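You operate a simulated robot arm through the tools that you are given. There is no shell and no other tool. Be economical: measure what you need, move in short steps, check, and stop when the job is done.

The job below is to be done with a simulated robot arm. You get a single attempt, and the scene is never put back.

TASK
Scrub the dark stain off the sample lap with soap.
Fine: soap the round brush in the soap can, lid on the large plate meanwhile; put brush and lid back. Set down upright: round brush. What is to be rubbed or washed off counts as gone when no trace of it is left.

The check looks at the end state, three seconds after you hand in, the way a careful person would. Anything else that was tipped, shoved, dropped, spilled or broken makes it a failure. A push-on lid holds only when it is set on centred and level and pressed home; a screw cap is set on level and turned clockwise until tight.

THE ROBOT
A 6-joint arm with a two-finger parallel gripper, fixed in place. Base frame: the origin is at the foot of the arm, x ahead of it, y to its left, z up; the work surface is at about z = 90. Readings come in cm, degrees, newtons and seconds.
With the tool pointing down near the work surface it reaches from about 24 to 66 cm from the base axis. Its first joint turns from -66.0 to 66.0 degrees. Payload 2.9 kg.
The TCP is the grasp point between the finger pads, 3 cm short of the fingertips. In the tool frame z runs along the fingers and y along their closing line. Largest opening 11 cm; finger width 2, thickness 1; the body of the gripper, 4.8 by 11.2 cm, starts 5.5 cm behind the TCP.
Orientation is that of the tool frame in the base frame, as a unit quaternion [x, y, z, w]. With the fingers straight down and closing along the base's y, the tool's x points along the base's -x, its y along +y and its z along -z.

THE INTERFACE
- The arm moves only by the tool servo_tool. Its argument "commands" is text: rows parted by semicolons, each of 7 numbers parted by spaces: the turn, a rotation vector about the tool's x, y, z in degrees, then the shift along the tool's x, y, z in cm, then the finger opening in cm, from 0 to 11. In form: rx ry rz tx ty tz claw; .... A call has 1 to 8 rows; each row is the pose to reach, as a shift and turn from the pose commanded when the call began, along the tool's axes at that moment. Each row takes 0.2 s and may step no farther than 5 cm and 8.6 degrees from the row before; otherwise, or with a gripper value out of range, the whole call is refused. A pose out of reach is approached as far as the arm can. The call stops where the force on the tool passes 40 N (or 10 N more than at its start, if that is more) or the arm is blocked; 0.2 s more then pass. The fingers move at their own pace (about 10.8 cm/s each) and stop on an object; they squeeze with about 35 N. The grip force told is the motor's: it shows also when the fingers shut on nothing. Time passes only in rows, and 0.2 s behind the last, so rows that repeat a pose let the fingers close. It gives the time, the measured TCP pose, the force on the tool (base axes), the opening and the grip force at its end, in the units of the frame above (readings bear some noise), with the torque about the TCP (base axes, N m) and any sound that the robot's microphone picked up.
- Cameras (640 x 400 px; columns grow to the right, rows downward): "scene" is fixed at [8.15, 45.06, 139.02]; the picture's right is [-0.48, -0.87, 0.00], its down [-0.51, 0.28, -0.81] and it looks along [0.71, -0.39, -0.58] (base axes); focal length 333 px, centre (320, 200). "wrist" rides on the gripper at [7.2, 1.7, -10.3] in the tool frame; the picture's right is [-0.23, 0.97, 0.00], its down [-0.76, -0.18, -0.62] and it looks along [-0.61, -0.14, 0.78] (tool axes); focal length 222 px, centre (320, 200). There is no depth. A picture from a camera that has moved, and an enlarged one, comes with that camera's place and axes in the base frame and with its lens. The place of the scene camera against the robot may be out by one fixed shift of up to 2.5 cm in any direction.
- get_image(camera): a new picture of that camera. No time passes.
- enlarge(camera, box): a new picture of the part [left, top, right, bottom] of that camera's present view, enlarged. No time passes.
- job_done(): hands the job in; it is judged then, once.

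Go step by step. Nothing tells you positions but the pictures and the camera data: compare them with the known pose of the tool, close in by small moves and look again before you grip or let go. The budget is 120 turns and 84 pictures, counting those below and the enlarged ones. Unless the task says otherwise, let go and move clear before handing in, and close with one line.

The tools are called after "Call:" as a command line: name --argument value ..., lists and objects as JSON in quotes. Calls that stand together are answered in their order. servo_tool: Moves the arm, as the interface text tells. Its arguments: {"type":"object","properties":{"commands":{"type":"string"}},"required":["commands"]} The other tools are called the same way: get_image (camera) takes a picture; enlarge (camera, box) takes an enlarged picture of a part of a camera's view; job_done () hands the job in.

At the start:

```text
clock: 0.0
tcp_pos: [33.39, 29.69, 118.43]
tool_rot: [0.001, 1.0, 0.0, -0.001]
ft_force: [-0.2, 0.0, 0.6]
wrist_torque: [-0.01, 0.0, 0.01]
finger_gap: 11.02
gripper_force: 0.0
```

scene: 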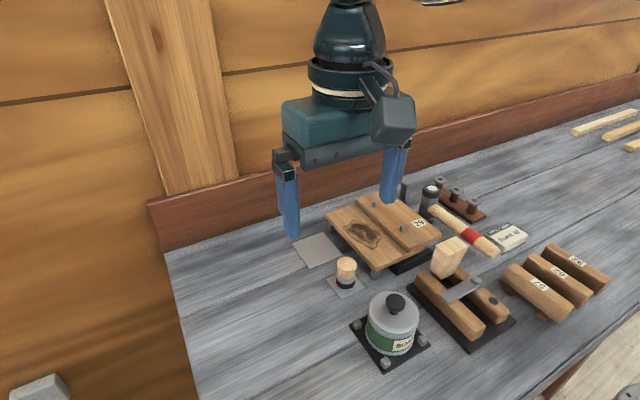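
wrist: 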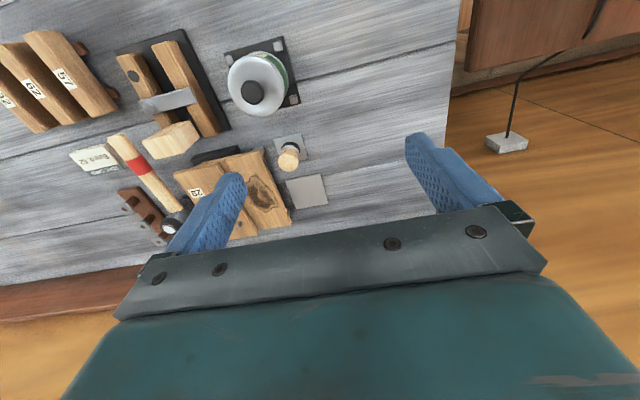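

I see a soap can with a lid, a small round brush on a plate, a larger plate and the stained sample lap. I'll look closer first.

Call:
enlarge --camera "scene" --box '[280, 170, 480, 390]'

Call:
enlarge --camera "wrist" --box '[100, 20, 340, 260]'

```text
1.82 times, centred on (380, 280) of scene
camera zoom: at [8.15, 45.06, 139.02], right [-0.48, -0.87, 0.0], down [-0.51, 0.28, -0.81], along [0.71, -0.39, -0.58], focal length 605 px, centre (211, 54)
```

zoom: 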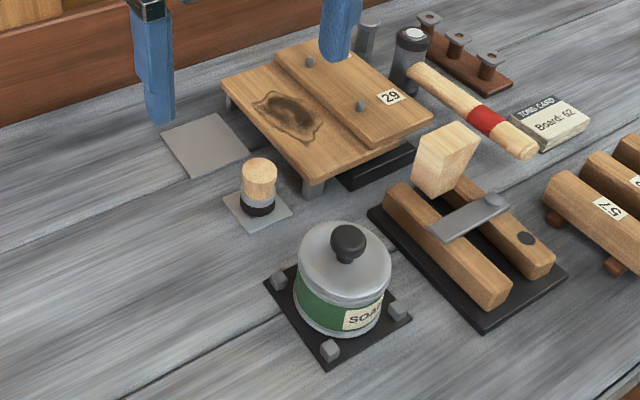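

```text
1.67 times, centred on (220, 140) of wrist
camera zoom: at [26.19, 31.44, 128.7], right [0.23, 0.97, 0.0], down [0.76, -0.18, 0.62], along [0.61, -0.14, -0.78], focal length 370 px, centre (487, 300)
```

zoom: 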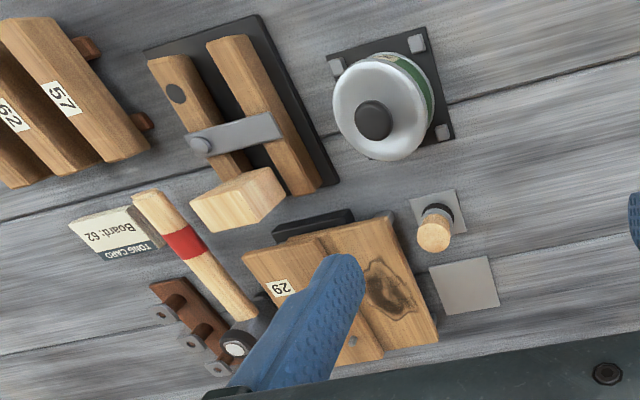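

Call:
servo_tool --commands "0 0 0 0.8 -2.8 2 8;0 0 0 1.6 -5.5 4 6;0 0 0 2.4 -8.2 6.4 6;0 0 0 2.4 -8.2 6.4 6"

Call:
get_image --camera "wrist"

Call:
get_image --camera "scene"

```text
clock: 1.0
tcp_pos: [30.97, 21.49, 111.98]
tool_rot: [-0.001, 1.0, 0.0, 0.0]
ft_force: [-0.7, 0.2, 0.3]
wrist_torque: [-0.02, -0.01, 0.0]
finger_gap: 6.01
gripper_force: 0.0
```

```text
79 pictures are left
camera wrist: at [23.72, 23.17, 122.24], right [0.23, 0.97, 0.0], down [0.76, -0.18, 0.62], along [0.61, -0.14, -0.78], focal length 222 px, centre (320, 200)
```

wrist: 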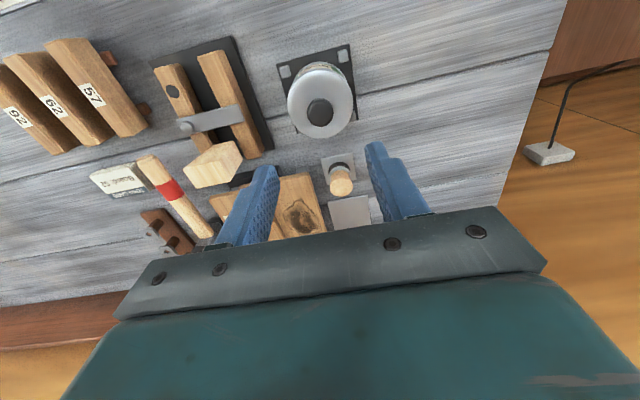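

```text
78 pictures are left
```

scene: 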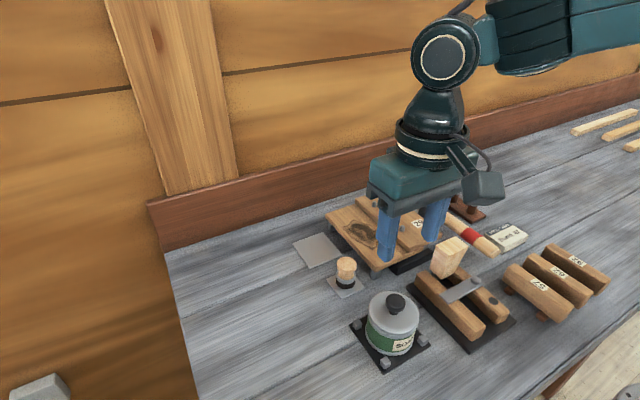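

Call:
enlarge --camera "wrist" --box '[260, 30, 400, 240]'

```text
1.90 times, centred on (330, 135) of wrist
camera zoom: at [23.72, 23.17, 122.24], right [0.23, 0.97, 0.0], down [0.76, -0.18, 0.62], along [0.61, -0.14, -0.78], focal length 423 px, centre (301, 324)
```

zoom: 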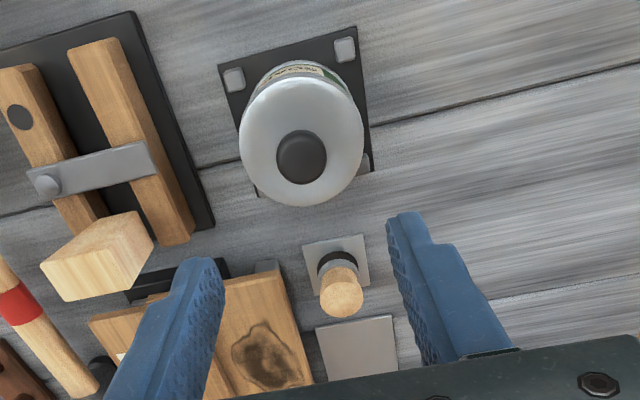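

Knob sits at about (31.0, 21.6) with its top near z≈99. I go down above it and look.

Call:
servo_tool --commands "0 0 0 0 0.1 4 6;0 0 0 0 0.1 8 6;0 0 0 0 0.1 10.8 6;0 0 0 0 0.1 10.8 6"

Call:
enlarge --camera "scene" --box '[320, 240, 480, 380]'

Call:
get_image --camera "wrist"

```text
clock: 2.0
tcp_pos: [31.01, 21.61, 101.07]
tool_rot: [0.0, 1.0, 0.0, 0.0]
ft_force: [0.3, 0.4, -1.0]
wrist_torque: [0.0, 0.02, 0.01]
finger_gap: 6.02
gripper_force: 0.0
```

```text
2.86 times, centred on (400, 310) of scene
camera zoom: at [8.15, 45.06, 139.02], right [-0.48, -0.87, 0.0], down [-0.51, 0.28, -0.81], along [0.71, -0.39, -0.58], focal length 951 px, centre (91, -114)
```

zoom: 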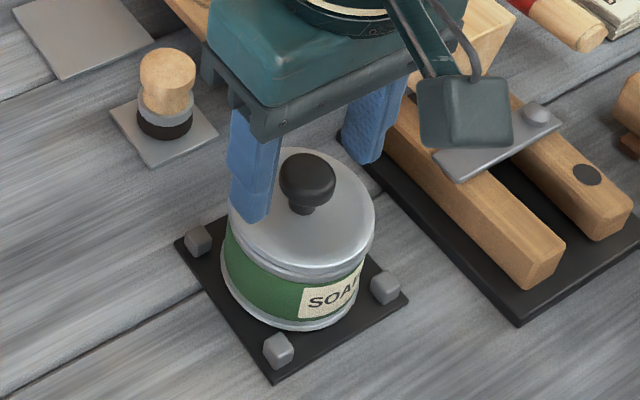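

```text
75 pictures are left
camera wrist: at [23.73, 23.33, 111.38], right [0.23, 0.97, 0.0], down [0.76, -0.18, 0.62], along [0.61, -0.14, -0.78], focal length 222 px, centre (320, 200)
```

wrist: 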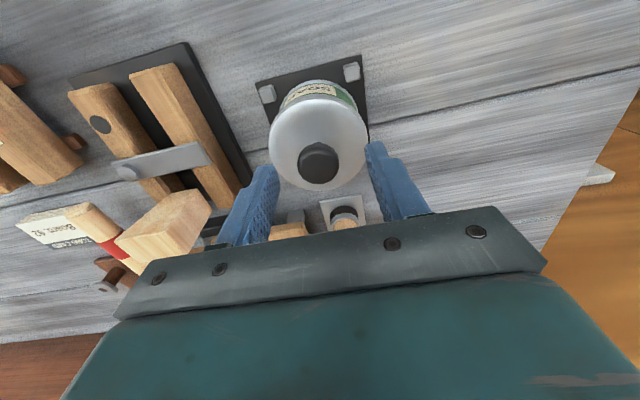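

Call:
servo_tool --commands "0 0 0 0 0 0.6 6;0 0 0 0 0 1.0 6;0 0 0 0 0 1.0 4;0 0 0 0 0 1.0 2.5;0 0 0 0 0 1.0 1;0 0 0 0 0 1.0 1"

Call:
enlarge --camera "scene" --box '[320, 240, 480, 380]'

```text
clock: 3.4
tcp_pos: [31.16, 21.73, 100.14]
tool_rot: [0.001, 1.0, 0.0, 0.0]
ft_force: [0.2, -0.2, -0.6]
wrist_torque: [-0.03, 0.0, -0.01]
finger_gap: 2.59
gripper_force: 34.9
heard: snap
```

```text
2.86 times, centred on (400, 310) of scene
camera zoom: at [8.16, 45.06, 139.02], right [-0.48, -0.87, 0.0], down [-0.51, 0.28, -0.81], along [0.71, -0.39, -0.58], focal length 951 px, centre (91, -114)
```

zoom: 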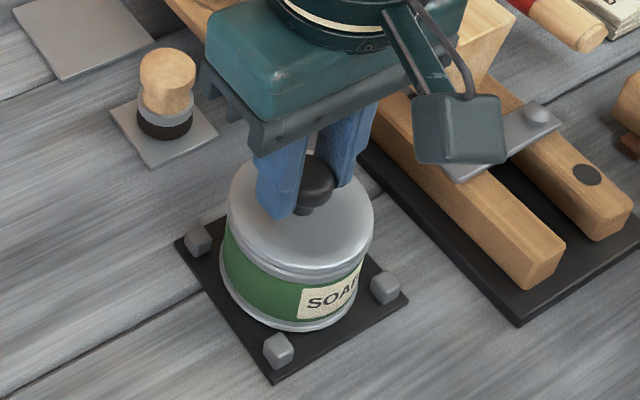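

Gripped. I lift a little and see whether only the lid comes.

Call:
servo_tool --commands "0 0 0 0 0 -0.2 1;0 0 0 0 0 -0.4 1;0 0 0 0 0 -0.8 1;0 0 0 0 0 -1.2 1"

Call:
enlarge --camera "scene" --box '[320, 240, 480, 380]'

```text
clock: 4.4
tcp_pos: [31.07, 21.62, 101.45]
tool_rot: [0.0, 1.0, 0.0, 0.0]
ft_force: [-0.4, -0.4, -1.2]
wrist_torque: [0.0, 0.0, 0.02]
finger_gap: 2.58
gripper_force: 34.4
```

```text
2.86 times, centred on (400, 310) of scene
camera zoom: at [8.15, 45.06, 139.02], right [-0.48, -0.87, 0.0], down [-0.51, 0.28, -0.81], along [0.71, -0.39, -0.58], focal length 951 px, centre (91, -114)
```

zoom: 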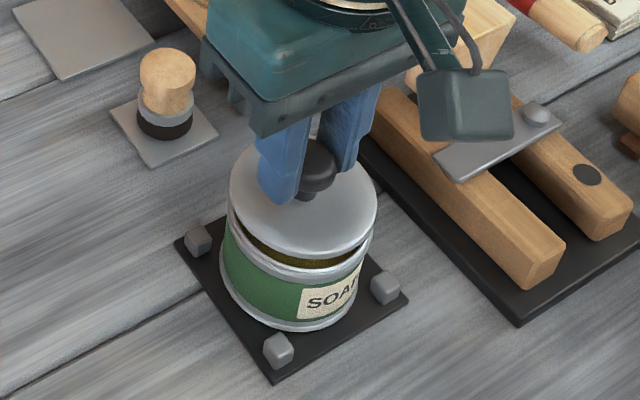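

The lid is off cleanly. I carry it over to the large plate.

Call:
servo_tool --commands "0 0 0 0 0 -3.5 1;0 0 0 0 0 -7 1;0 0 0 -4.5 0.2 -7 1;0 0 0 -9 0.4 -7 1;0 0 0 -13.5 0.6 -7 1;0 0 0 -18 0.7 -7 1;0 0 0 -22.3 0.75 -7 1;0 0 0 -22.3 0.75 -3 1"

Call:
get_image --camera "wrist"

Call:
enlarge --camera "scene" --box '[260, 160, 460, 390]'

```text
clock: 6.2
tcp_pos: [53.52, 22.31, 104.48]
tool_rot: [0.0, 1.0, 0.0, 0.001]
ft_force: [-0.1, 0.6, -0.8]
wrist_torque: [0.03, 0.01, 0.01]
finger_gap: 2.58
gripper_force: 35.3
```

```text
72 pictures are left
camera wrist: at [46.16, 24.05, 114.69], right [0.23, 0.97, 0.0], down [0.76, -0.18, 0.62], along [0.61, -0.14, -0.78], focal length 222 px, centre (320, 200)
```

wrist: 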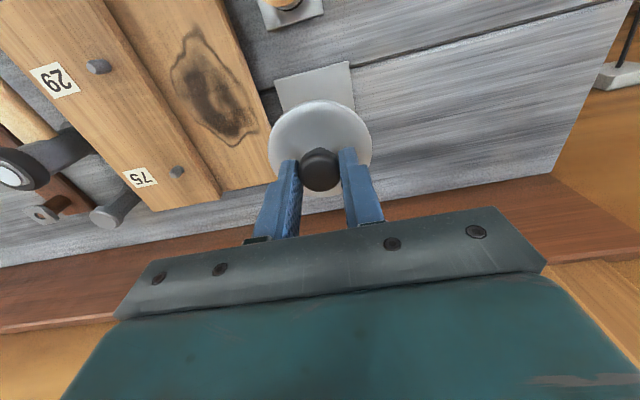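

```text
1.74 times, centred on (360, 275) of scene
camera zoom: at [8.16, 45.06, 139.02], right [-0.48, -0.87, 0.0], down [-0.51, 0.28, -0.81], along [0.71, -0.39, -0.58], focal length 579 px, centre (250, 70)
```

zoom: 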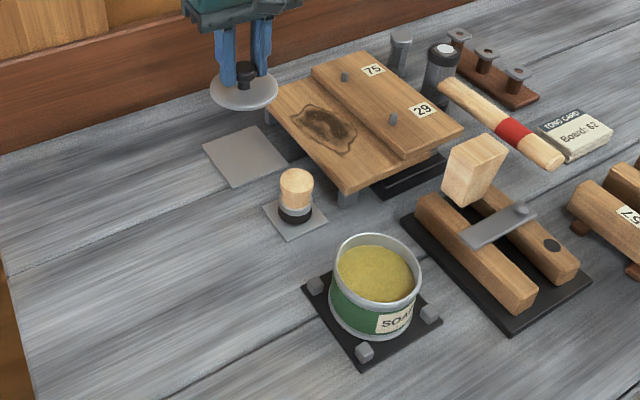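

Plate centre is at (53.4, 22.4). I go down to contact.

Call:
servo_tool --commands "0 0 0 0.1 0.1 4 1;0 0 0 0.1 0.1 7.5 1;0 0 0 0.1 0.1 8.2 1;0 0 0 0.1 0.1 8.7 1"

Call:
enlarge --camera "scene" --box '[270, 190, 390, 290]'

```text
clock: 7.2
tcp_pos: [53.15, 22.49, 95.61]
tool_rot: [0.0, 1.0, 0.0, -0.001]
ft_force: [-0.3, 0.5, 1.0]
wrist_torque: [0.03, -0.02, 0.0]
finger_gap: 2.58
gripper_force: 35.3
```

```text
4.00 times, centred on (330, 240) of scene
camera zoom: at [8.16, 45.06, 139.02], right [-0.48, -0.87, 0.0], down [-0.51, 0.28, -0.81], along [0.71, -0.39, -0.58], focal length 1332 px, centre (280, 40)
```

zoom: 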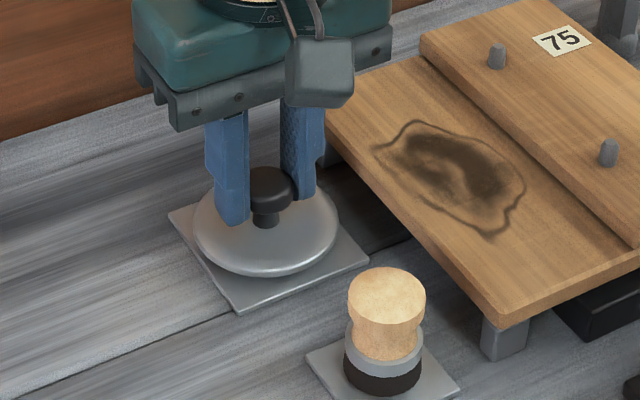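

Call:
servo_tool --commands "0 0 0 0 0 0.3 1;0 0 0 0 0 0.6 1;0 0 0 0 0 0.9 1;0 0 0 0 0 1.2 1;0 0 0 0 0 1.2 1"

Call:
enlarge --camera "scene" --box '[270, 190, 390, 290]'

```text
clock: 8.3
tcp_pos: [53.35, 22.49, 94.96]
tool_rot: [-0.001, 1.0, 0.003, 0.003]
ft_force: [0.5, -0.2, 4.2]
wrist_torque: [0.05, 0.06, -0.01]
finger_gap: 2.58
gripper_force: 34.7
stopped in row 5: the force on the tool passed its limit at 41 N (the readings are from after the stop); the commanded pose is now the measured one
```

```text
4.00 times, centred on (330, 240) of scene
camera zoom: at [8.15, 45.06, 139.02], right [-0.48, -0.87, 0.0], down [-0.51, 0.28, -0.81], along [0.71, -0.39, -0.58], focal length 1332 px, centre (280, 40)
```

zoom: 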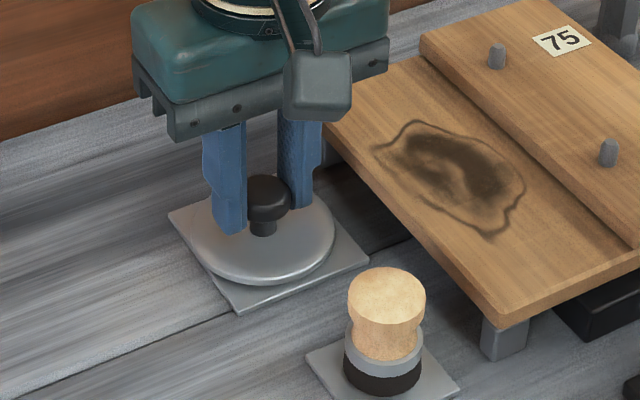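

The lid is down on the plate. I let go and rise.

Call:
servo_tool --commands "0 0 0 0 0 0 2.6;0 0 0 0 0 0 3.5;0 0 0 0 0 0 5;0 0 0 0 0 -1 5;0 0 0 0 0 -4 5;0 0 0 0 0 -8 5"

Call:
get_image --camera "wrist"

Call:
enlarge --camera "scene" --box '[270, 190, 390, 290]'

```text
clock: 9.8
tcp_pos: [53.37, 22.47, 103.11]
tool_rot: [0.0, 1.0, 0.001, 0.001]
ft_force: [-0.1, 1.2, 0.0]
wrist_torque: [0.03, 0.01, -0.04]
finger_gap: 5.02
gripper_force: 0.1
```

```text
68 pictures are left
camera wrist: at [45.98, 24.18, 113.22], right [0.23, 0.97, 0.0], down [0.76, -0.18, 0.63], along [0.61, -0.14, -0.78], focal length 222 px, centre (320, 200)
```

wrist: 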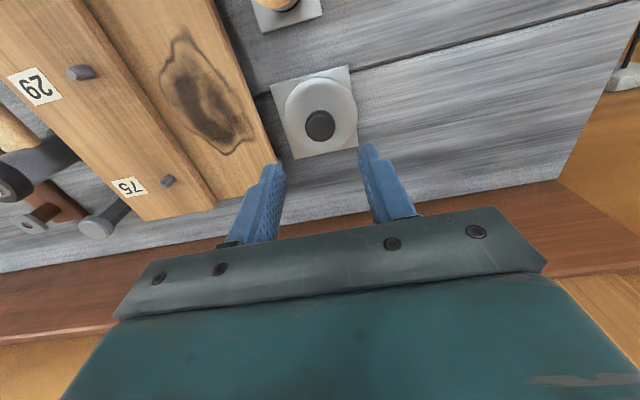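

```text
4.00 times, centred on (330, 240) of scene
camera zoom: at [8.15, 45.06, 139.02], right [-0.48, -0.87, 0.0], down [-0.51, 0.28, -0.81], along [0.71, -0.39, -0.58], focal length 1332 px, centre (280, 40)
```

zoom: 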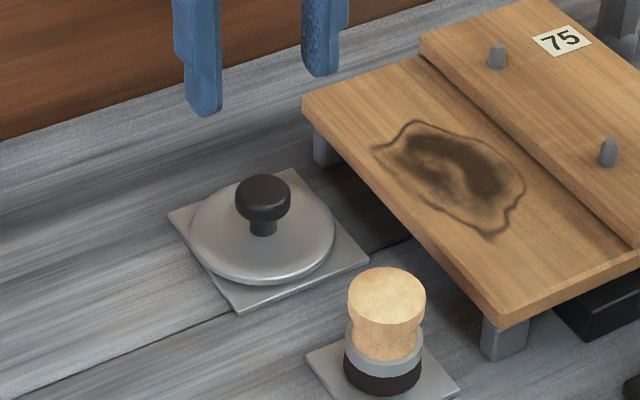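

Lid sits on the plate. Stain spans about x 44.5–53, y 12.5–17.3, with board top near z 95.4. Next I go above the brush.

Call:
servo_tool --commands "0 0 0 4 -0.1 0 5.5;0 0 0 8 -0.2 0 5.5;0 0 0 10.2 -0.35 0 5.5;0 0 0 10.2 -0.35 0 5.5"

Call:
enlarge --camera "wrist" --box '[240, 60, 400, 220]'

Call:
enlarge --camera "scene" --box '[280, 210, 400, 310]'

```text
clock: 10.8
tcp_pos: [43.29, 22.14, 102.91]
tool_rot: [0.001, 1.0, 0.001, 0.002]
ft_force: [-0.5, -0.7, 0.2]
wrist_torque: [-0.02, -0.01, 0.0]
finger_gap: 5.52
gripper_force: 0.0
```

```text
2.50 times, centred on (320, 140) of wrist
camera zoom: at [35.8, 23.85, 113.09], right [0.23, 0.97, 0.0], down [0.76, -0.18, 0.63], along [0.61, -0.14, -0.78], focal length 555 px, centre (320, 350)
```

zoom: 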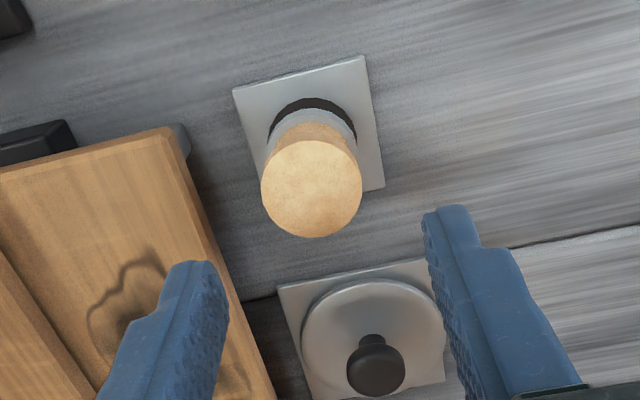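

```text
4.00 times, centred on (340, 260) of scene
camera zoom: at [8.15, 45.06, 139.02], right [-0.48, -0.87, 0.0], down [-0.51, 0.28, -0.81], along [0.71, -0.39, -0.58], focal length 1332 px, centre (240, -40)
```

zoom: 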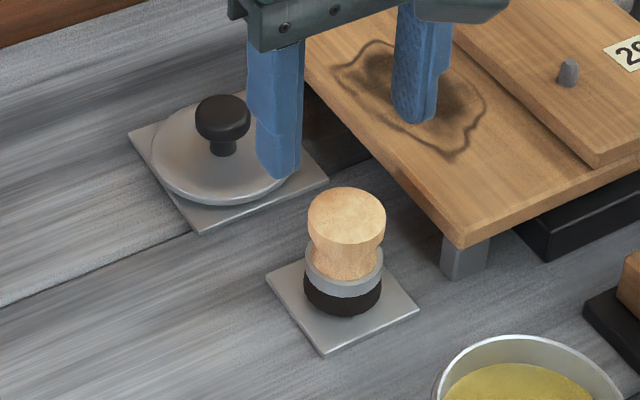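

Brush is at (43.0, 22.0), top z≈95.1, diameter about 3.3. I go down and grip.

Call:
servo_tool --commands "0 0 0 0.25 -0.15 3 5.8;0 0 0 0.25 -0.15 6 5.8;0 0 0 0.25 -0.15 8.1 5.8;0 0 0 0.25 -0.15 8.1 5.8"

Call:
enlarge --camera "scene" --box '[280, 210, 400, 310]'

Call:
enlarge --camera "wrist" --box '[240, 60, 400, 220]'

```text
clock: 11.8
tcp_pos: [42.82, 21.98, 94.8]
tool_rot: [0.0, 1.0, 0.001, 0.002]
ft_force: [0.7, -0.3, -0.1]
wrist_torque: [0.01, -0.01, -0.01]
finger_gap: 5.8
gripper_force: 0.1
```

```text
4.00 times, centred on (340, 260) of scene
camera zoom: at [8.15, 45.06, 139.02], right [-0.48, -0.87, 0.0], down [-0.51, 0.28, -0.81], along [0.71, -0.39, -0.58], focal length 1332 px, centre (240, -40)
```

zoom: 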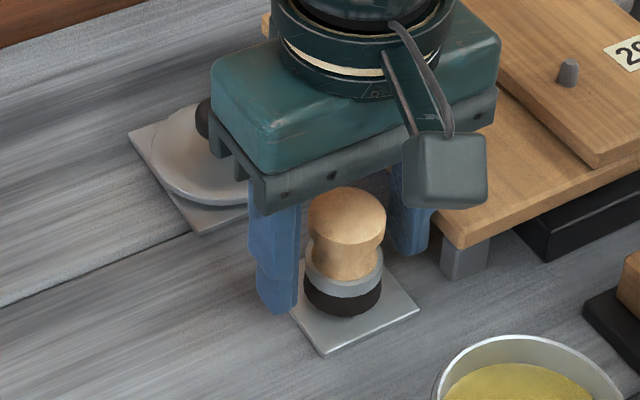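

```text
2.50 times, centred on (320, 140) of wrist
camera zoom: at [35.6, 23.72, 105.03], right [0.23, 0.97, 0.0], down [0.76, -0.18, 0.63], along [0.61, -0.14, -0.78], focal length 555 px, centre (320, 350)
```

zoom: 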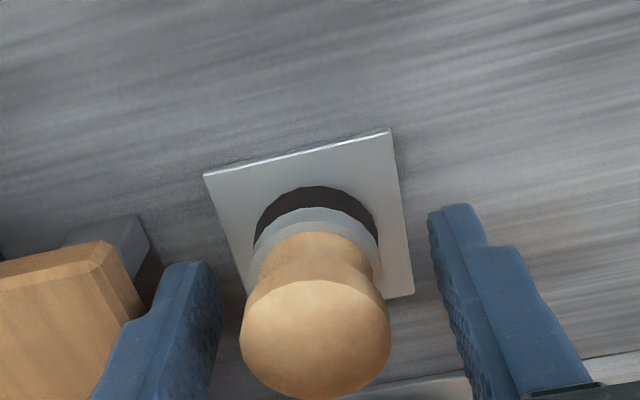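

Call:
servo_tool --commands "0 0 0 -0.07 0 0 4.2;0 0 0 -0.07 0 0 3;0 0 0 -0.07 0 0 2;0 0 0 -0.07 0 0 2;0 0 0 -0.07 0 0 2"

Call:
enlarge --camera "scene" --box '[280, 210, 400, 310]'

```text
clock: 12.9
tcp_pos: [42.94, 21.88, 94.84]
tool_rot: [0.0, 1.0, 0.0, 0.003]
ft_force: [-0.7, 0.6, 0.5]
wrist_torque: [0.0, -0.02, -0.01]
finger_gap: 3.37
gripper_force: 34.9
```

```text
4.00 times, centred on (340, 260) of scene
camera zoom: at [8.15, 45.06, 139.02], right [-0.48, -0.87, 0.0], down [-0.51, 0.28, -0.81], along [0.71, -0.39, -0.58], focal length 1332 px, centre (240, -40)
```

zoom: 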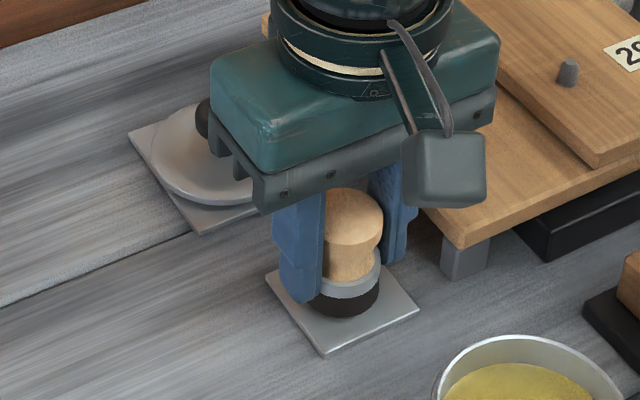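

Brush gripped. I lift it and carry it above the open can.

Call:
servo_tool --commands "0 0 0 0 0 -1 2;0 0 0 0 0 -5 2;0 0 0 0 0 -9 2;0 0 0 4 -0.1 -9 2;0 0 0 8 -0.2 -9 2;0 0 0 11.9 -0.3 -9 2;0 0 0 11.9 -0.3 -6.5 2;0 0 0 11.9 -0.3 -6.5 2"

Call:
enlarge --camera "scene" --box '[320, 240, 480, 380]'

Call:
get_image --camera "wrist"

```text
clock: 14.8
tcp_pos: [31.08, 21.73, 101.22]
tool_rot: [0.001, 1.0, 0.0, 0.003]
ft_force: [-0.1, -0.1, -0.1]
wrist_torque: [0.01, -0.04, -0.04]
finger_gap: 3.36
gripper_force: 35.4
```

```text
2.86 times, centred on (400, 310) of scene
camera zoom: at [8.15, 45.06, 139.02], right [-0.48, -0.87, 0.0], down [-0.51, 0.28, -0.81], along [0.71, -0.39, -0.58], focal length 951 px, centre (91, -114)
```

zoom: 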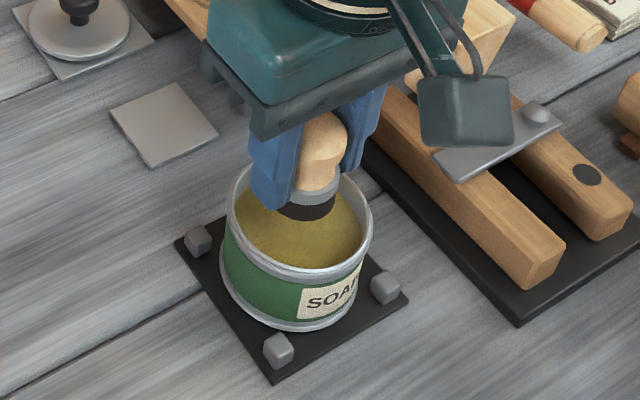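

```text
60 pictures are left
camera wrist: at [23.71, 23.35, 111.47], right [0.23, 0.97, 0.0], down [0.76, -0.18, 0.63], along [0.61, -0.14, -0.78], focal length 222 px, centre (320, 200)
```

wrist: 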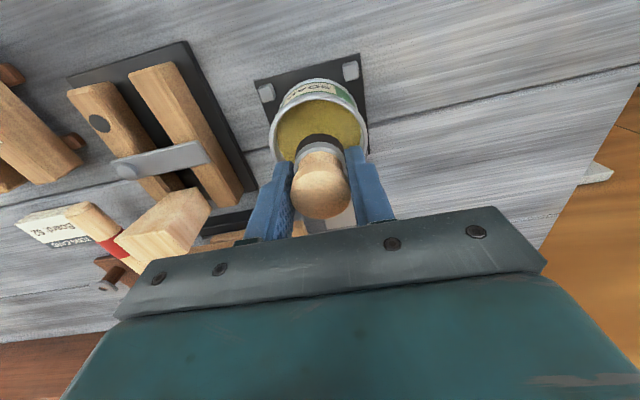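

Call:
servo_tool --commands "0 0 0 0 -0.1 1 2;0 0 0 0 -0.1 1.6 2;0 0 0 0 -0.1 2 2;0 0 0 0 -0.1 2.3 2;0 0 0 0 -0.1 2.6 2;0 0 0 0 -0.1 2.6 2"

Call:
enlarge --camera "scene" --box '[350, 260, 440, 340]'

```text
clock: 16.1
tcp_pos: [31.13, 21.56, 98.65]
tool_rot: [0.0, 1.0, 0.001, 0.003]
ft_force: [-2.8, -3.3, 18.9]
wrist_torque: [-0.11, 0.14, 0.03]
finger_gap: 3.35
gripper_force: 35.4
```

```text
5.00 times, centred on (395, 300) of scene
camera zoom: at [8.13, 45.04, 139.03], right [-0.48, -0.87, 0.0], down [-0.51, 0.28, -0.81], along [0.71, -0.39, -0.58], focal length 1665 px, centre (-55, -300)
```

zoom: 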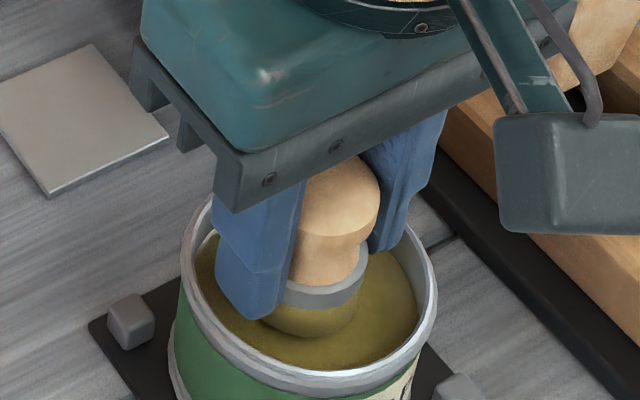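

The brush is touching the soap (19 N). I rise and check.

Call:
servo_tool --commands "0 0 0 0 0 -0.5 2;0 0 0 0 0 -2 2;0 0 0 0 0 -5 2;0 0 0 0 0 -6.5 2"

Call:
enlarge --camera "scene" --box '[340, 230, 460, 340]'

```text
clock: 17.1
tcp_pos: [31.08, 21.45, 105.1]
tool_rot: [0.001, 1.0, 0.001, 0.002]
ft_force: [-0.2, 0.0, -0.7]
wrist_torque: [0.01, -0.01, -0.03]
finger_gap: 3.36
gripper_force: 34.5
```

```text
3.64 times, centred on (400, 285) of scene
camera zoom: at [8.15, 45.06, 139.02], right [-0.48, -0.87, 0.0], down [-0.51, 0.28, -0.81], along [0.71, -0.39, -0.58], focal length 1211 px, centre (29, -109)
```

zoom: 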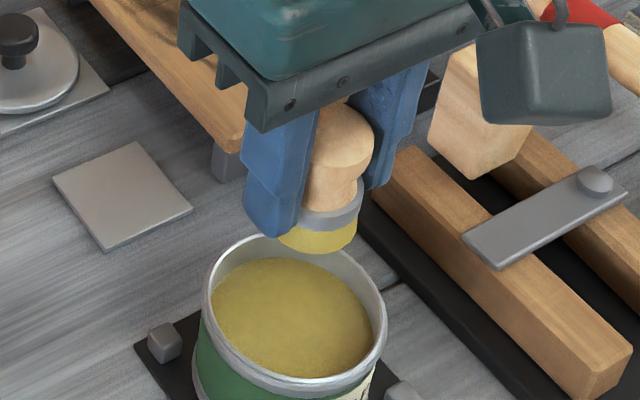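

Bristles are soaped. I go above the stain.

Call:
servo_tool --commands "0 0 0 -4.5 0 0 2;0 0 0 -9 0 0 2;0 0 0 -12.5 -2 0 2;0 0 0 -15.5 -4.5 0 2;0 0 0 -17.4 -6.6 0 2;0 0 0 -17.4 -6.6 1.5 2;0 0 0 -17.4 -6.6 1.5 2"

Call:
get_image --camera "wrist"

Call:
enlarge --camera "scene" --box '[300, 170, 440, 280]'

```text
clock: 18.8
tcp_pos: [48.43, 15.08, 103.82]
tool_rot: [0.0, 1.0, 0.002, 0.003]
ft_force: [0.6, 0.2, -1.6]
wrist_torque: [-0.02, 0.01, 0.0]
finger_gap: 3.38
gripper_force: 35.1
```

```text
57 pictures are left
camera wrist: at [41.14, 16.71, 114.0], right [0.23, 0.97, 0.0], down [0.76, -0.18, 0.63], along [0.61, -0.14, -0.78], focal length 222 px, centre (320, 200)
```

wrist: 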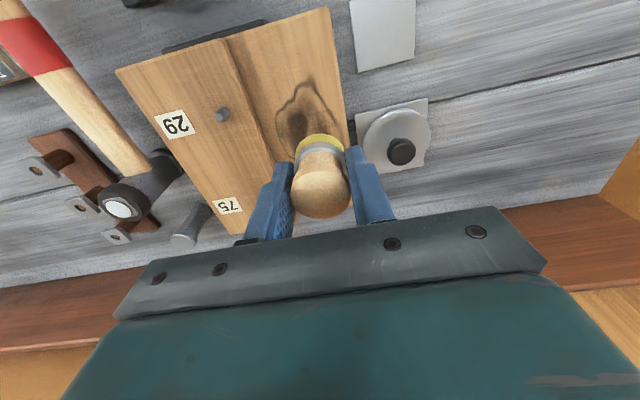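

```text
3.64 times, centred on (370, 225) of scene
camera zoom: at [8.16, 45.06, 139.02], right [-0.48, -0.87, 0.0], down [-0.51, 0.28, -0.81], along [0.71, -0.39, -0.58], focal length 1211 px, centre (138, 109)
```

zoom: 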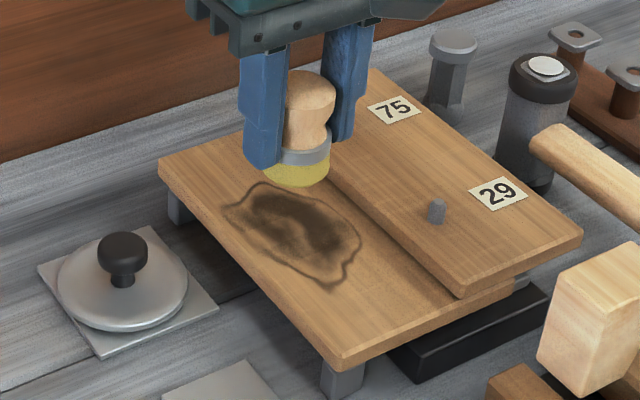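

Call:
servo_tool --commands "0 0 0 0 0 2 2;0 0 0 0 0 3 2;0 0 0 0 0 3.4 2;0 0 0 0 0 3.6 2;0 0 0 0 0 3.6 2"

Call:
enlarge --camera "scene" --box '[320, 180, 420, 260]'

```text
clock: 19.9
tcp_pos: [48.59, 14.97, 100.07]
tool_rot: [0.0, 1.0, 0.002, 0.002]
ft_force: [0.3, 0.2, -0.3]
wrist_torque: [-0.04, -0.01, 0.01]
finger_gap: 3.35
gripper_force: 34.8
```

```text
5.00 times, centred on (370, 220) of scene
camera zoom: at [8.16, 45.06, 139.02], right [-0.48, -0.87, 0.0], down [-0.51, 0.28, -0.81], along [0.71, -0.39, -0.58], focal length 1665 px, centre (70, 100)
```

zoom: 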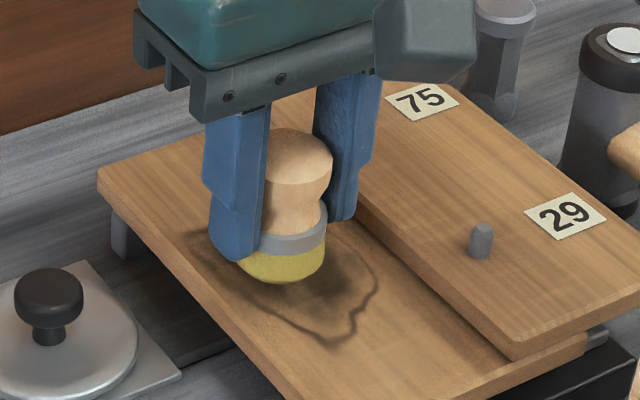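

Call:
servo_tool --commands "0 0 0 0 0 0.3 2;0 0 0 0 0 0.5 2;0 0 0 0 0 0.7 2;0 0 0 0 0 0.8 2;0 0 0 0 0 0.8 2"

```text
clock: 21.1
tcp_pos: [48.42, 14.99, 99.33]
tool_rot: [0.0, 1.0, 0.001, 0.003]
ft_force: [-0.2, -0.6, -0.5]
wrist_torque: [-0.05, 0.03, 0.02]
finger_gap: 3.36
gripper_force: 34.4
```

Call:
servo_tool --commands "0 0 0 0 0 0.2 2;0 0 0 0 0 0.4 2;0 0 0 0 0 0.5 2;0 0 0 0 0 0.6 2;0 0 0 0 0 0.6 2"

Call:
enlarge --camera "scene" --box '[320, 180, 420, 260]'

```text
clock: 22.4
tcp_pos: [48.61, 14.98, 98.81]
tool_rot: [0.0, 1.0, 0.002, 0.003]
ft_force: [-3.3, -1.2, 9.4]
wrist_torque: [-0.09, 0.15, 0.01]
finger_gap: 3.36
gripper_force: 34.8
```

```text
5.00 times, centred on (370, 220) of scene
camera zoom: at [8.13, 45.05, 139.03], right [-0.48, -0.87, 0.0], down [-0.51, 0.28, -0.81], along [0.71, -0.39, -0.58], focal length 1665 px, centre (70, 100)
```

zoom: 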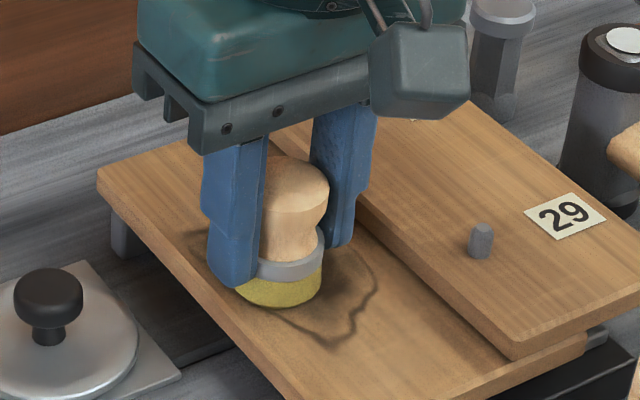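

Contact at TCP z≈98.8 with 9 N. I try a first stroke along x.

Call:
servo_tool --commands "0 0 0 -1.3 0 0 2;0 0 0 -2.6 0 0 2;0 0 0 -4 0 0 2;0 0 0 -2 0 0 2;0 0 0 0 0 0 2;0 0 0 1.5 0 0 2;0 0 0 3 0 0 2;0 0 0 3.7 0 0 2"

Call:
enlarge --camera "scene" --box '[320, 180, 420, 260]'

Call:
enlarge --camera "wrist" --box '[200, 50, 400, 250]'

```text
clock: 24.1
tcp_pos: [44.87, 15.04, 98.77]
tool_rot: [0.001, 1.0, 0.001, 0.004]
ft_force: [7.7, 0.1, 16.1]
wrist_torque: [-0.03, -0.26, 0.03]
finger_gap: 3.37
gripper_force: 34.7
```

```text
5.00 times, centred on (370, 220) of scene
camera zoom: at [8.15, 45.05, 139.03], right [-0.48, -0.87, 0.0], down [-0.51, 0.28, -0.81], along [0.71, -0.39, -0.58], focal length 1665 px, centre (70, 100)
```

zoom: 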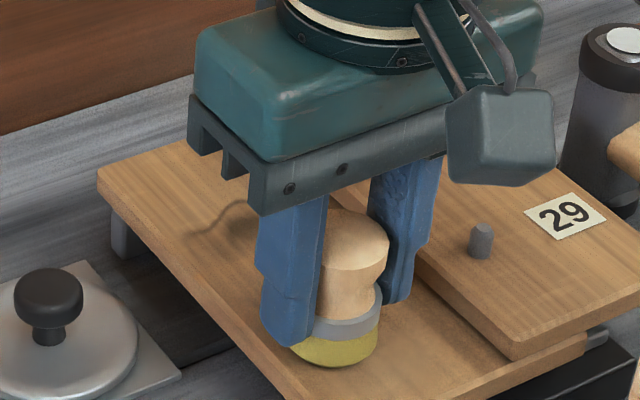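

```text
2.00 times, centred on (300, 150) of wrist
camera zoom: at [37.48, 16.71, 108.97], right [0.23, 0.97, 0.0], down [0.76, -0.18, 0.63], along [0.61, -0.14, -0.78], focal length 444 px, centre (360, 300)
```

zoom: 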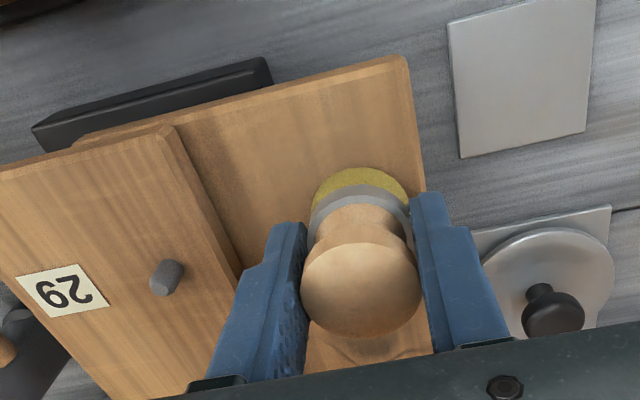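

It wipes off and the board stays put. Next I do the inner row.

Call:
servo_tool --commands "0 0 0 -0.8 -1 0 2;0 0 0 -1.5 -1.8 0 2;0 0 0 -3 -1.8 0 2;0 0 0 -4.5 -1.8 0 2;0 0 0 -6 -1.8 0 2;0 0 0 -7.5 -1.8 0 2;0 0 0 -8 -1 0 2;0 0 0 -8 0 0 2"

Call:
enlarge --camera "scene" --box '[320, 180, 420, 260]'

Call:
enlarge --camera "wrist" --box '[200, 20, 400, 220]'

```text
clock: 25.9
tcp_pos: [52.84, 15.01, 98.79]
tool_rot: [0.002, 1.0, 0.001, 0.003]
ft_force: [1.0, -4.7, 11.6]
wrist_torque: [-0.24, -0.07, -0.01]
finger_gap: 3.37
gripper_force: 35.0
```

```text
5.00 times, centred on (370, 220) of scene
camera zoom: at [8.14, 45.04, 139.03], right [-0.48, -0.87, 0.0], down [-0.51, 0.28, -0.81], along [0.71, -0.39, -0.58], focal length 1665 px, centre (70, 100)
```

zoom: 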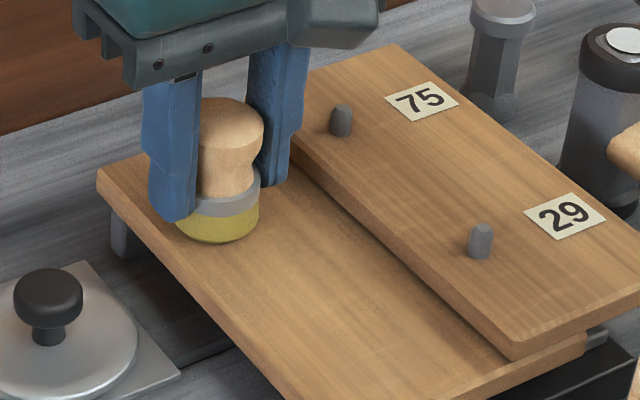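

```text
2.00 times, centred on (300, 120) of wrist
camera zoom: at [45.5, 16.67, 108.97], right [0.23, 0.97, 0.0], down [0.76, -0.18, 0.63], along [0.61, -0.14, -0.78], focal length 444 px, centre (360, 360)
```

zoom: 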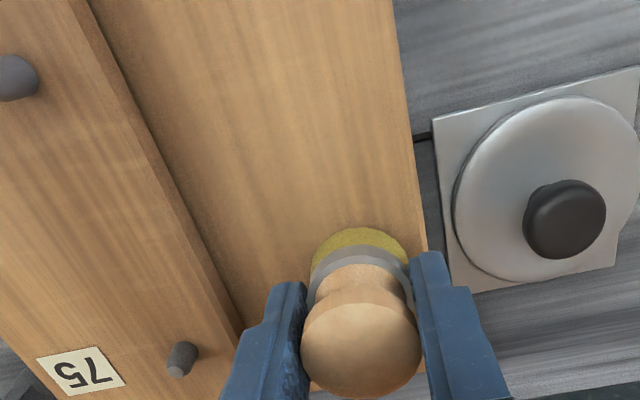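

Nearly clean. I go over the outer edge row and the inner one again.

Call:
servo_tool --commands "0 0 0 0.3 1.1 0 2;0 0 0 1.8 1.2 0 2;0 0 0 3.3 1.2 0 2;0 0 0 4.8 1.2 0 2;0 0 0 6.3 1.2 0 2;0 0 0 7.8 1.2 0 2;0 0 0 8.5 0.2 0 2;0 0 0 8 -1 0 2"

Call:
servo_tool --commands "0 0 0 -0.8 -0.8 0 2;0 0 0 -2.3 -1 0 2;0 0 0 -3.8 -1 0 2;0 0 0 -5.3 -1 0 2;0 0 0 -6.8 -1 0 2;0 0 0 -8.2 -0.5 0 2;0 0 0 -8.2 0.8 0 2;0 0 0 -7.5 1.5 0 2"

Call:
servo_tool --commands "0 0 0 0 0 -1 2;0 0 0 0 0 -4 2;0 0 0 2 3 -6 2;0 0 0 4 6 -7 2;0 0 0 8 6.5 -7 2"

Call:
enlarge --camera "scene" --box '[320, 180, 420, 260]'

Call:
get_image --camera "wrist"

```text
clock: 27.8
tcp_pos: [44.73, 14.15, 98.83]
tool_rot: [-0.002, 1.0, 0.002, 0.001]
ft_force: [-4.0, 7.1, 19.1]
wrist_torque: [0.27, 0.15, 0.01]
finger_gap: 3.37
gripper_force: 35.5
```

```text
clock: 29.6
tcp_pos: [52.45, 15.58, 98.66]
tool_rot: [0.0, 1.0, 0.0, 0.003]
ft_force: [4.0, -2.4, 10.0]
wrist_torque: [-0.15, -0.18, -0.02]
finger_gap: 3.36
gripper_force: 35.0
```

```text
clock: 30.8
tcp_pos: [44.16, 22.03, 105.7]
tool_rot: [-0.001, 1.0, 0.001, 0.002]
ft_force: [-0.7, -0.3, -1.1]
wrist_torque: [0.04, -0.05, -0.01]
finger_gap: 3.34
gripper_force: 35.0
```

```text
5.00 times, centred on (370, 220) of scene
camera zoom: at [8.16, 45.06, 139.02], right [-0.48, -0.87, 0.0], down [-0.51, 0.28, -0.81], along [0.71, -0.39, -0.58], focal length 1665 px, centre (70, 100)
```

zoom: 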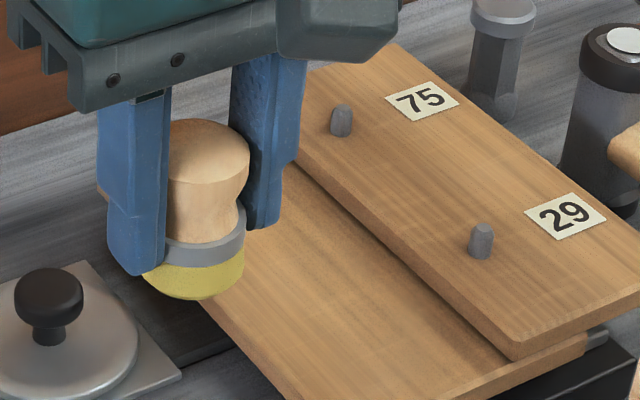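

```text
48 pictures are left
camera wrist: at [36.9, 23.67, 115.91], right [0.23, 0.97, 0.0], down [0.76, -0.18, 0.63], along [0.61, -0.14, -0.78], focal length 222 px, centre (320, 200)
```

wrist: 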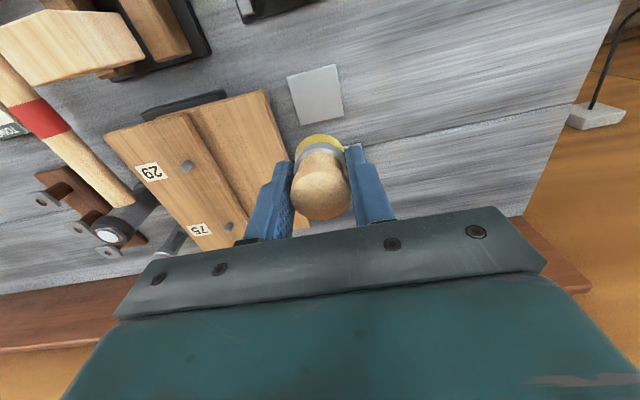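

Call:
servo_tool --commands "0 0 0 4 0 0 2;0 0 0 7 1 -1 2;0 0 0 7 1 -1 2"

Call:
enlarge --camera "scene" --box '[320, 185, 400, 265]'

Call:
enlarge --camera "wrist" --box '[160, 110, 320, 240]'

```text
clock: 31.6
tcp_pos: [37.18, 22.96, 106.72]
tool_rot: [-0.001, 1.0, 0.001, 0.003]
ft_force: [-0.3, 0.0, -0.2]
wrist_torque: [0.03, 0.01, 0.02]
finger_gap: 3.37
gripper_force: 35.0
```

```text
5.00 times, centred on (360, 225) of scene
camera zoom: at [8.15, 45.06, 139.02], right [-0.48, -0.87, 0.0], down [-0.51, 0.28, -0.81], along [0.71, -0.39, -0.58], focal length 1665 px, centre (120, 75)
```

zoom: 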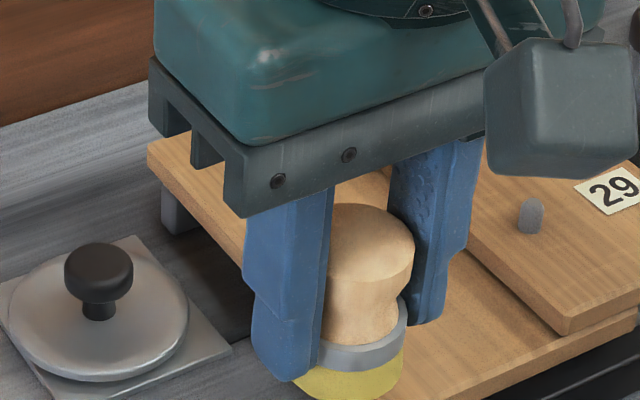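

```text
3.08 times, centred on (240, 175) of wrist
camera zoom: at [29.83, 24.64, 116.9], right [0.23, 0.97, 0.0], down [0.76, -0.18, 0.63], along [0.61, -0.14, -0.78], focal length 684 px, centre (566, 277)
```

zoom: 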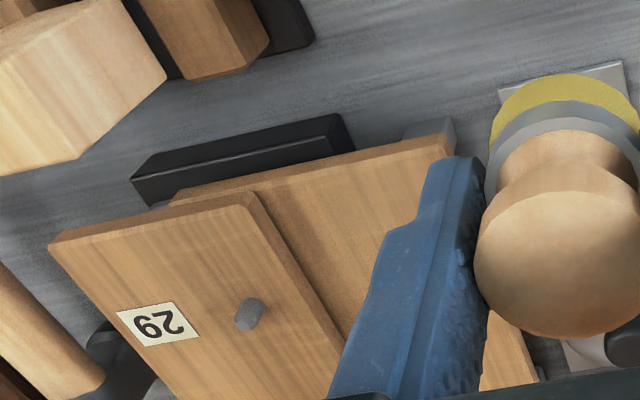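

Call:
servo_tool --commands "0 0 0 1.3 2.2 -4 2;0 0 0 2.6 4.4 -8 2;0 0 0 3.8 6.7 -11.7 2;0 0 0 3.8 6.7 -11.7 2"

Call:
enlarge --camera "scene" --box '[320, 185, 400, 265]'

Call:
enlarge --camera "wrist" --box '[160, 130, 320, 240]'

```text
clock: 32.5
tcp_pos: [33.26, 29.71, 118.35]
tool_rot: [0.0, 1.0, 0.002, 0.002]
ft_force: [0.2, -0.2, -0.4]
wrist_torque: [-0.02, 0.0, -0.02]
finger_gap: 3.35
gripper_force: 34.8
```

```text
5.00 times, centred on (360, 225) of scene
camera zoom: at [8.15, 45.06, 139.02], right [-0.48, -0.87, 0.0], down [-0.51, 0.28, -0.81], along [0.71, -0.39, -0.58], focal length 1665 px, centre (120, 75)
```

zoom: 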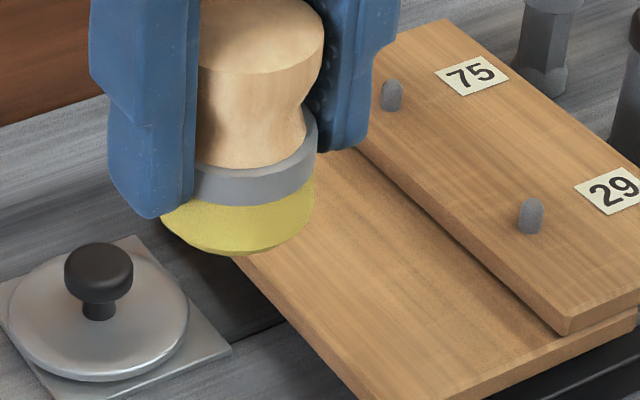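

```text
3.64 times, centred on (240, 185) of wrist
camera zoom: at [25.99, 31.37, 128.59], right [0.23, 0.97, 0.0], down [0.76, -0.18, 0.63], along [0.61, -0.14, -0.78], focal length 808 px, centre (611, 254)
```

zoom: 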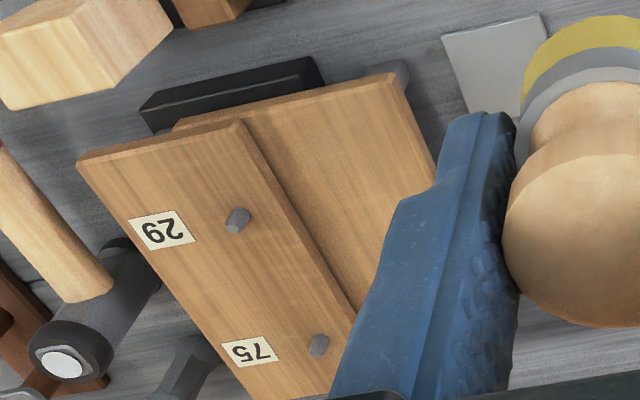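

Call:
servo_tool --commands "0 0 0 0 2 -4 2;0 0 0 0 3 -8 2;0 0 0 0 3 -8 2"

Call:
enlarge --camera "scene" --box '[310, 185, 400, 265]'

```text
clock: 33.4
tcp_pos: [33.18, 32.71, 126.34]
tool_rot: [0.0, 1.0, 0.001, 0.001]
ft_force: [-1.0, -0.5, -1.0]
wrist_torque: [-0.01, -0.01, 0.01]
finger_gap: 3.35
gripper_force: 34.4
```

```text
5.00 times, centred on (355, 225) of scene
camera zoom: at [8.15, 45.06, 139.02], right [-0.48, -0.87, 0.0], down [-0.51, 0.28, -0.81], along [0.71, -0.39, -0.58], focal length 1665 px, centre (145, 75)
```

zoom: 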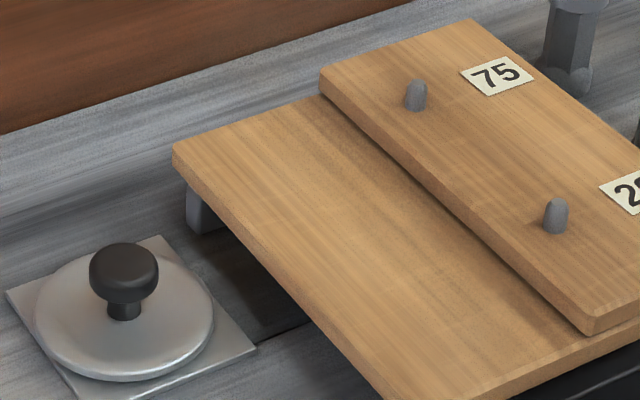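

The stain is gone without trace. Now I bring the brush back over its plate.

Call:
servo_tool --commands "0 0 0 -1.6 -1.8 4 2;0 0 0 -3.3 -3.6 7.8 2;0 0 0 -5 -5.4 11.8 2;0 0 0 -6.6 -7.2 15.8 2;0 0 0 -8.2 -9 19.5 2;0 0 0 -9.75 -10.76 23.3 2;0 0 0 -9.75 -10.76 26.5 2;0 0 0 -9.75 -10.76 26.5 2"

Call:
enlarge --camera "wrist" --box '[240, 60, 400, 220]'

Call:
enlarge --camera "scene" --box '[280, 210, 400, 310]'

```text
clock: 35.1
tcp_pos: [43.21, 21.77, 99.73]
tool_rot: [-0.001, 1.0, 0.001, 0.003]
ft_force: [0.3, -0.4, -0.6]
wrist_torque: [0.01, 0.0, -0.02]
finger_gap: 3.33
gripper_force: 35.0
```

```text
2.50 times, centred on (320, 140) of wrist
camera zoom: at [35.9, 23.62, 110.03], right [0.23, 0.97, 0.0], down [0.76, -0.18, 0.63], along [0.61, -0.14, -0.78], focal length 555 px, centre (320, 350)
```

zoom: 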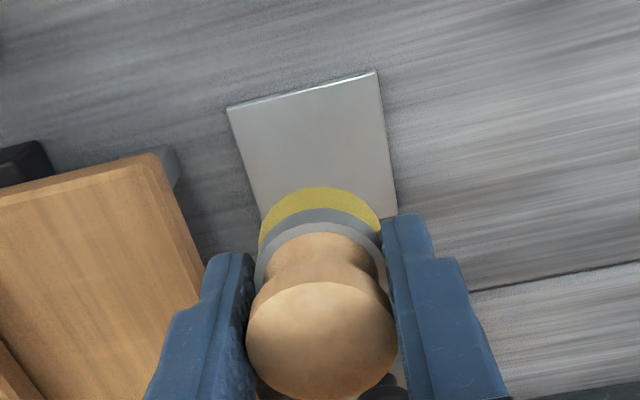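

```text
4.00 times, centred on (340, 260) of scene
camera zoom: at [8.16, 45.06, 139.02], right [-0.48, -0.87, 0.0], down [-0.51, 0.28, -0.81], along [0.71, -0.39, -0.58], focal length 1332 px, centre (240, -40)
```

zoom: 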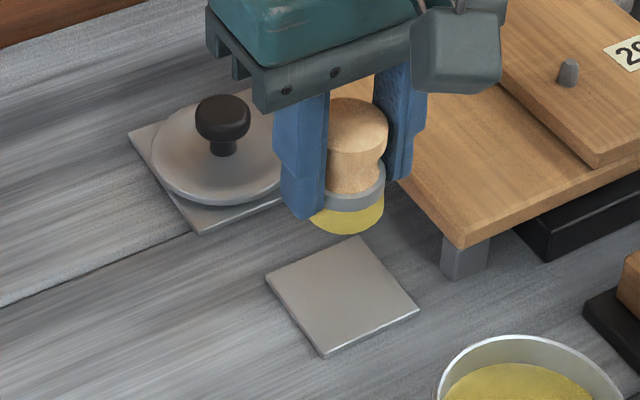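

Call:
servo_tool --commands "0 0 0 0.15 0.1 2.5 2;0 0 0 0.15 0.1 4 2;0 0 0 0.15 0.1 4.5 2;0 0 0 0.15 0.1 4.8 2;0 0 0 0.15 0.1 4.9 2;0 0 0 0.15 0.1 4.9 2"

Call:
enlarge --camera "scene" --box '[280, 210, 400, 310]'

```text
clock: 36.5
tcp_pos: [43.02, 22.05, 95.07]
tool_rot: [0.0, 1.0, 0.001, 0.002]
ft_force: [-0.1, 0.8, -0.1]
wrist_torque: [0.01, -0.05, 0.02]
finger_gap: 3.35
gripper_force: 35.3
```

```text
4.00 times, centred on (340, 260) of scene
camera zoom: at [8.16, 45.06, 139.02], right [-0.48, -0.87, 0.0], down [-0.51, 0.28, -0.81], along [0.71, -0.39, -0.58], focal length 1332 px, centre (240, -40)
```

zoom: 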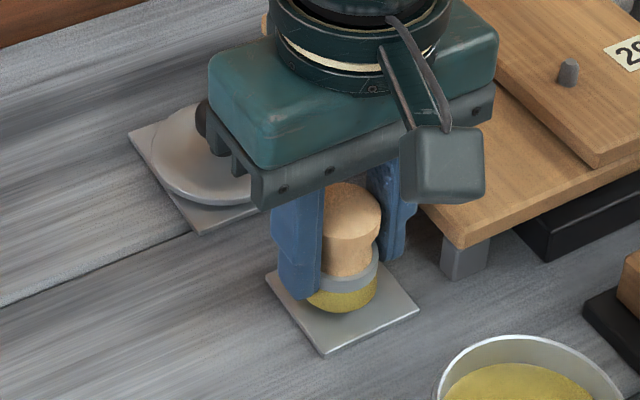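

Call:
servo_tool --commands "0 0 0 0 0 0.1 2;0 0 0 0 0 0.2 2;0 0 0 0 0 0.3 2;0 0 0 0 0 0.3 2"

```text
clock: 37.5
tcp_pos: [43.06, 22.1, 94.77]
tool_rot: [0.0, 1.0, 0.0, 0.003]
ft_force: [-1.9, -0.7, 5.7]
wrist_torque: [-0.1, 0.05, -0.02]
finger_gap: 3.36
gripper_force: 35.1
```

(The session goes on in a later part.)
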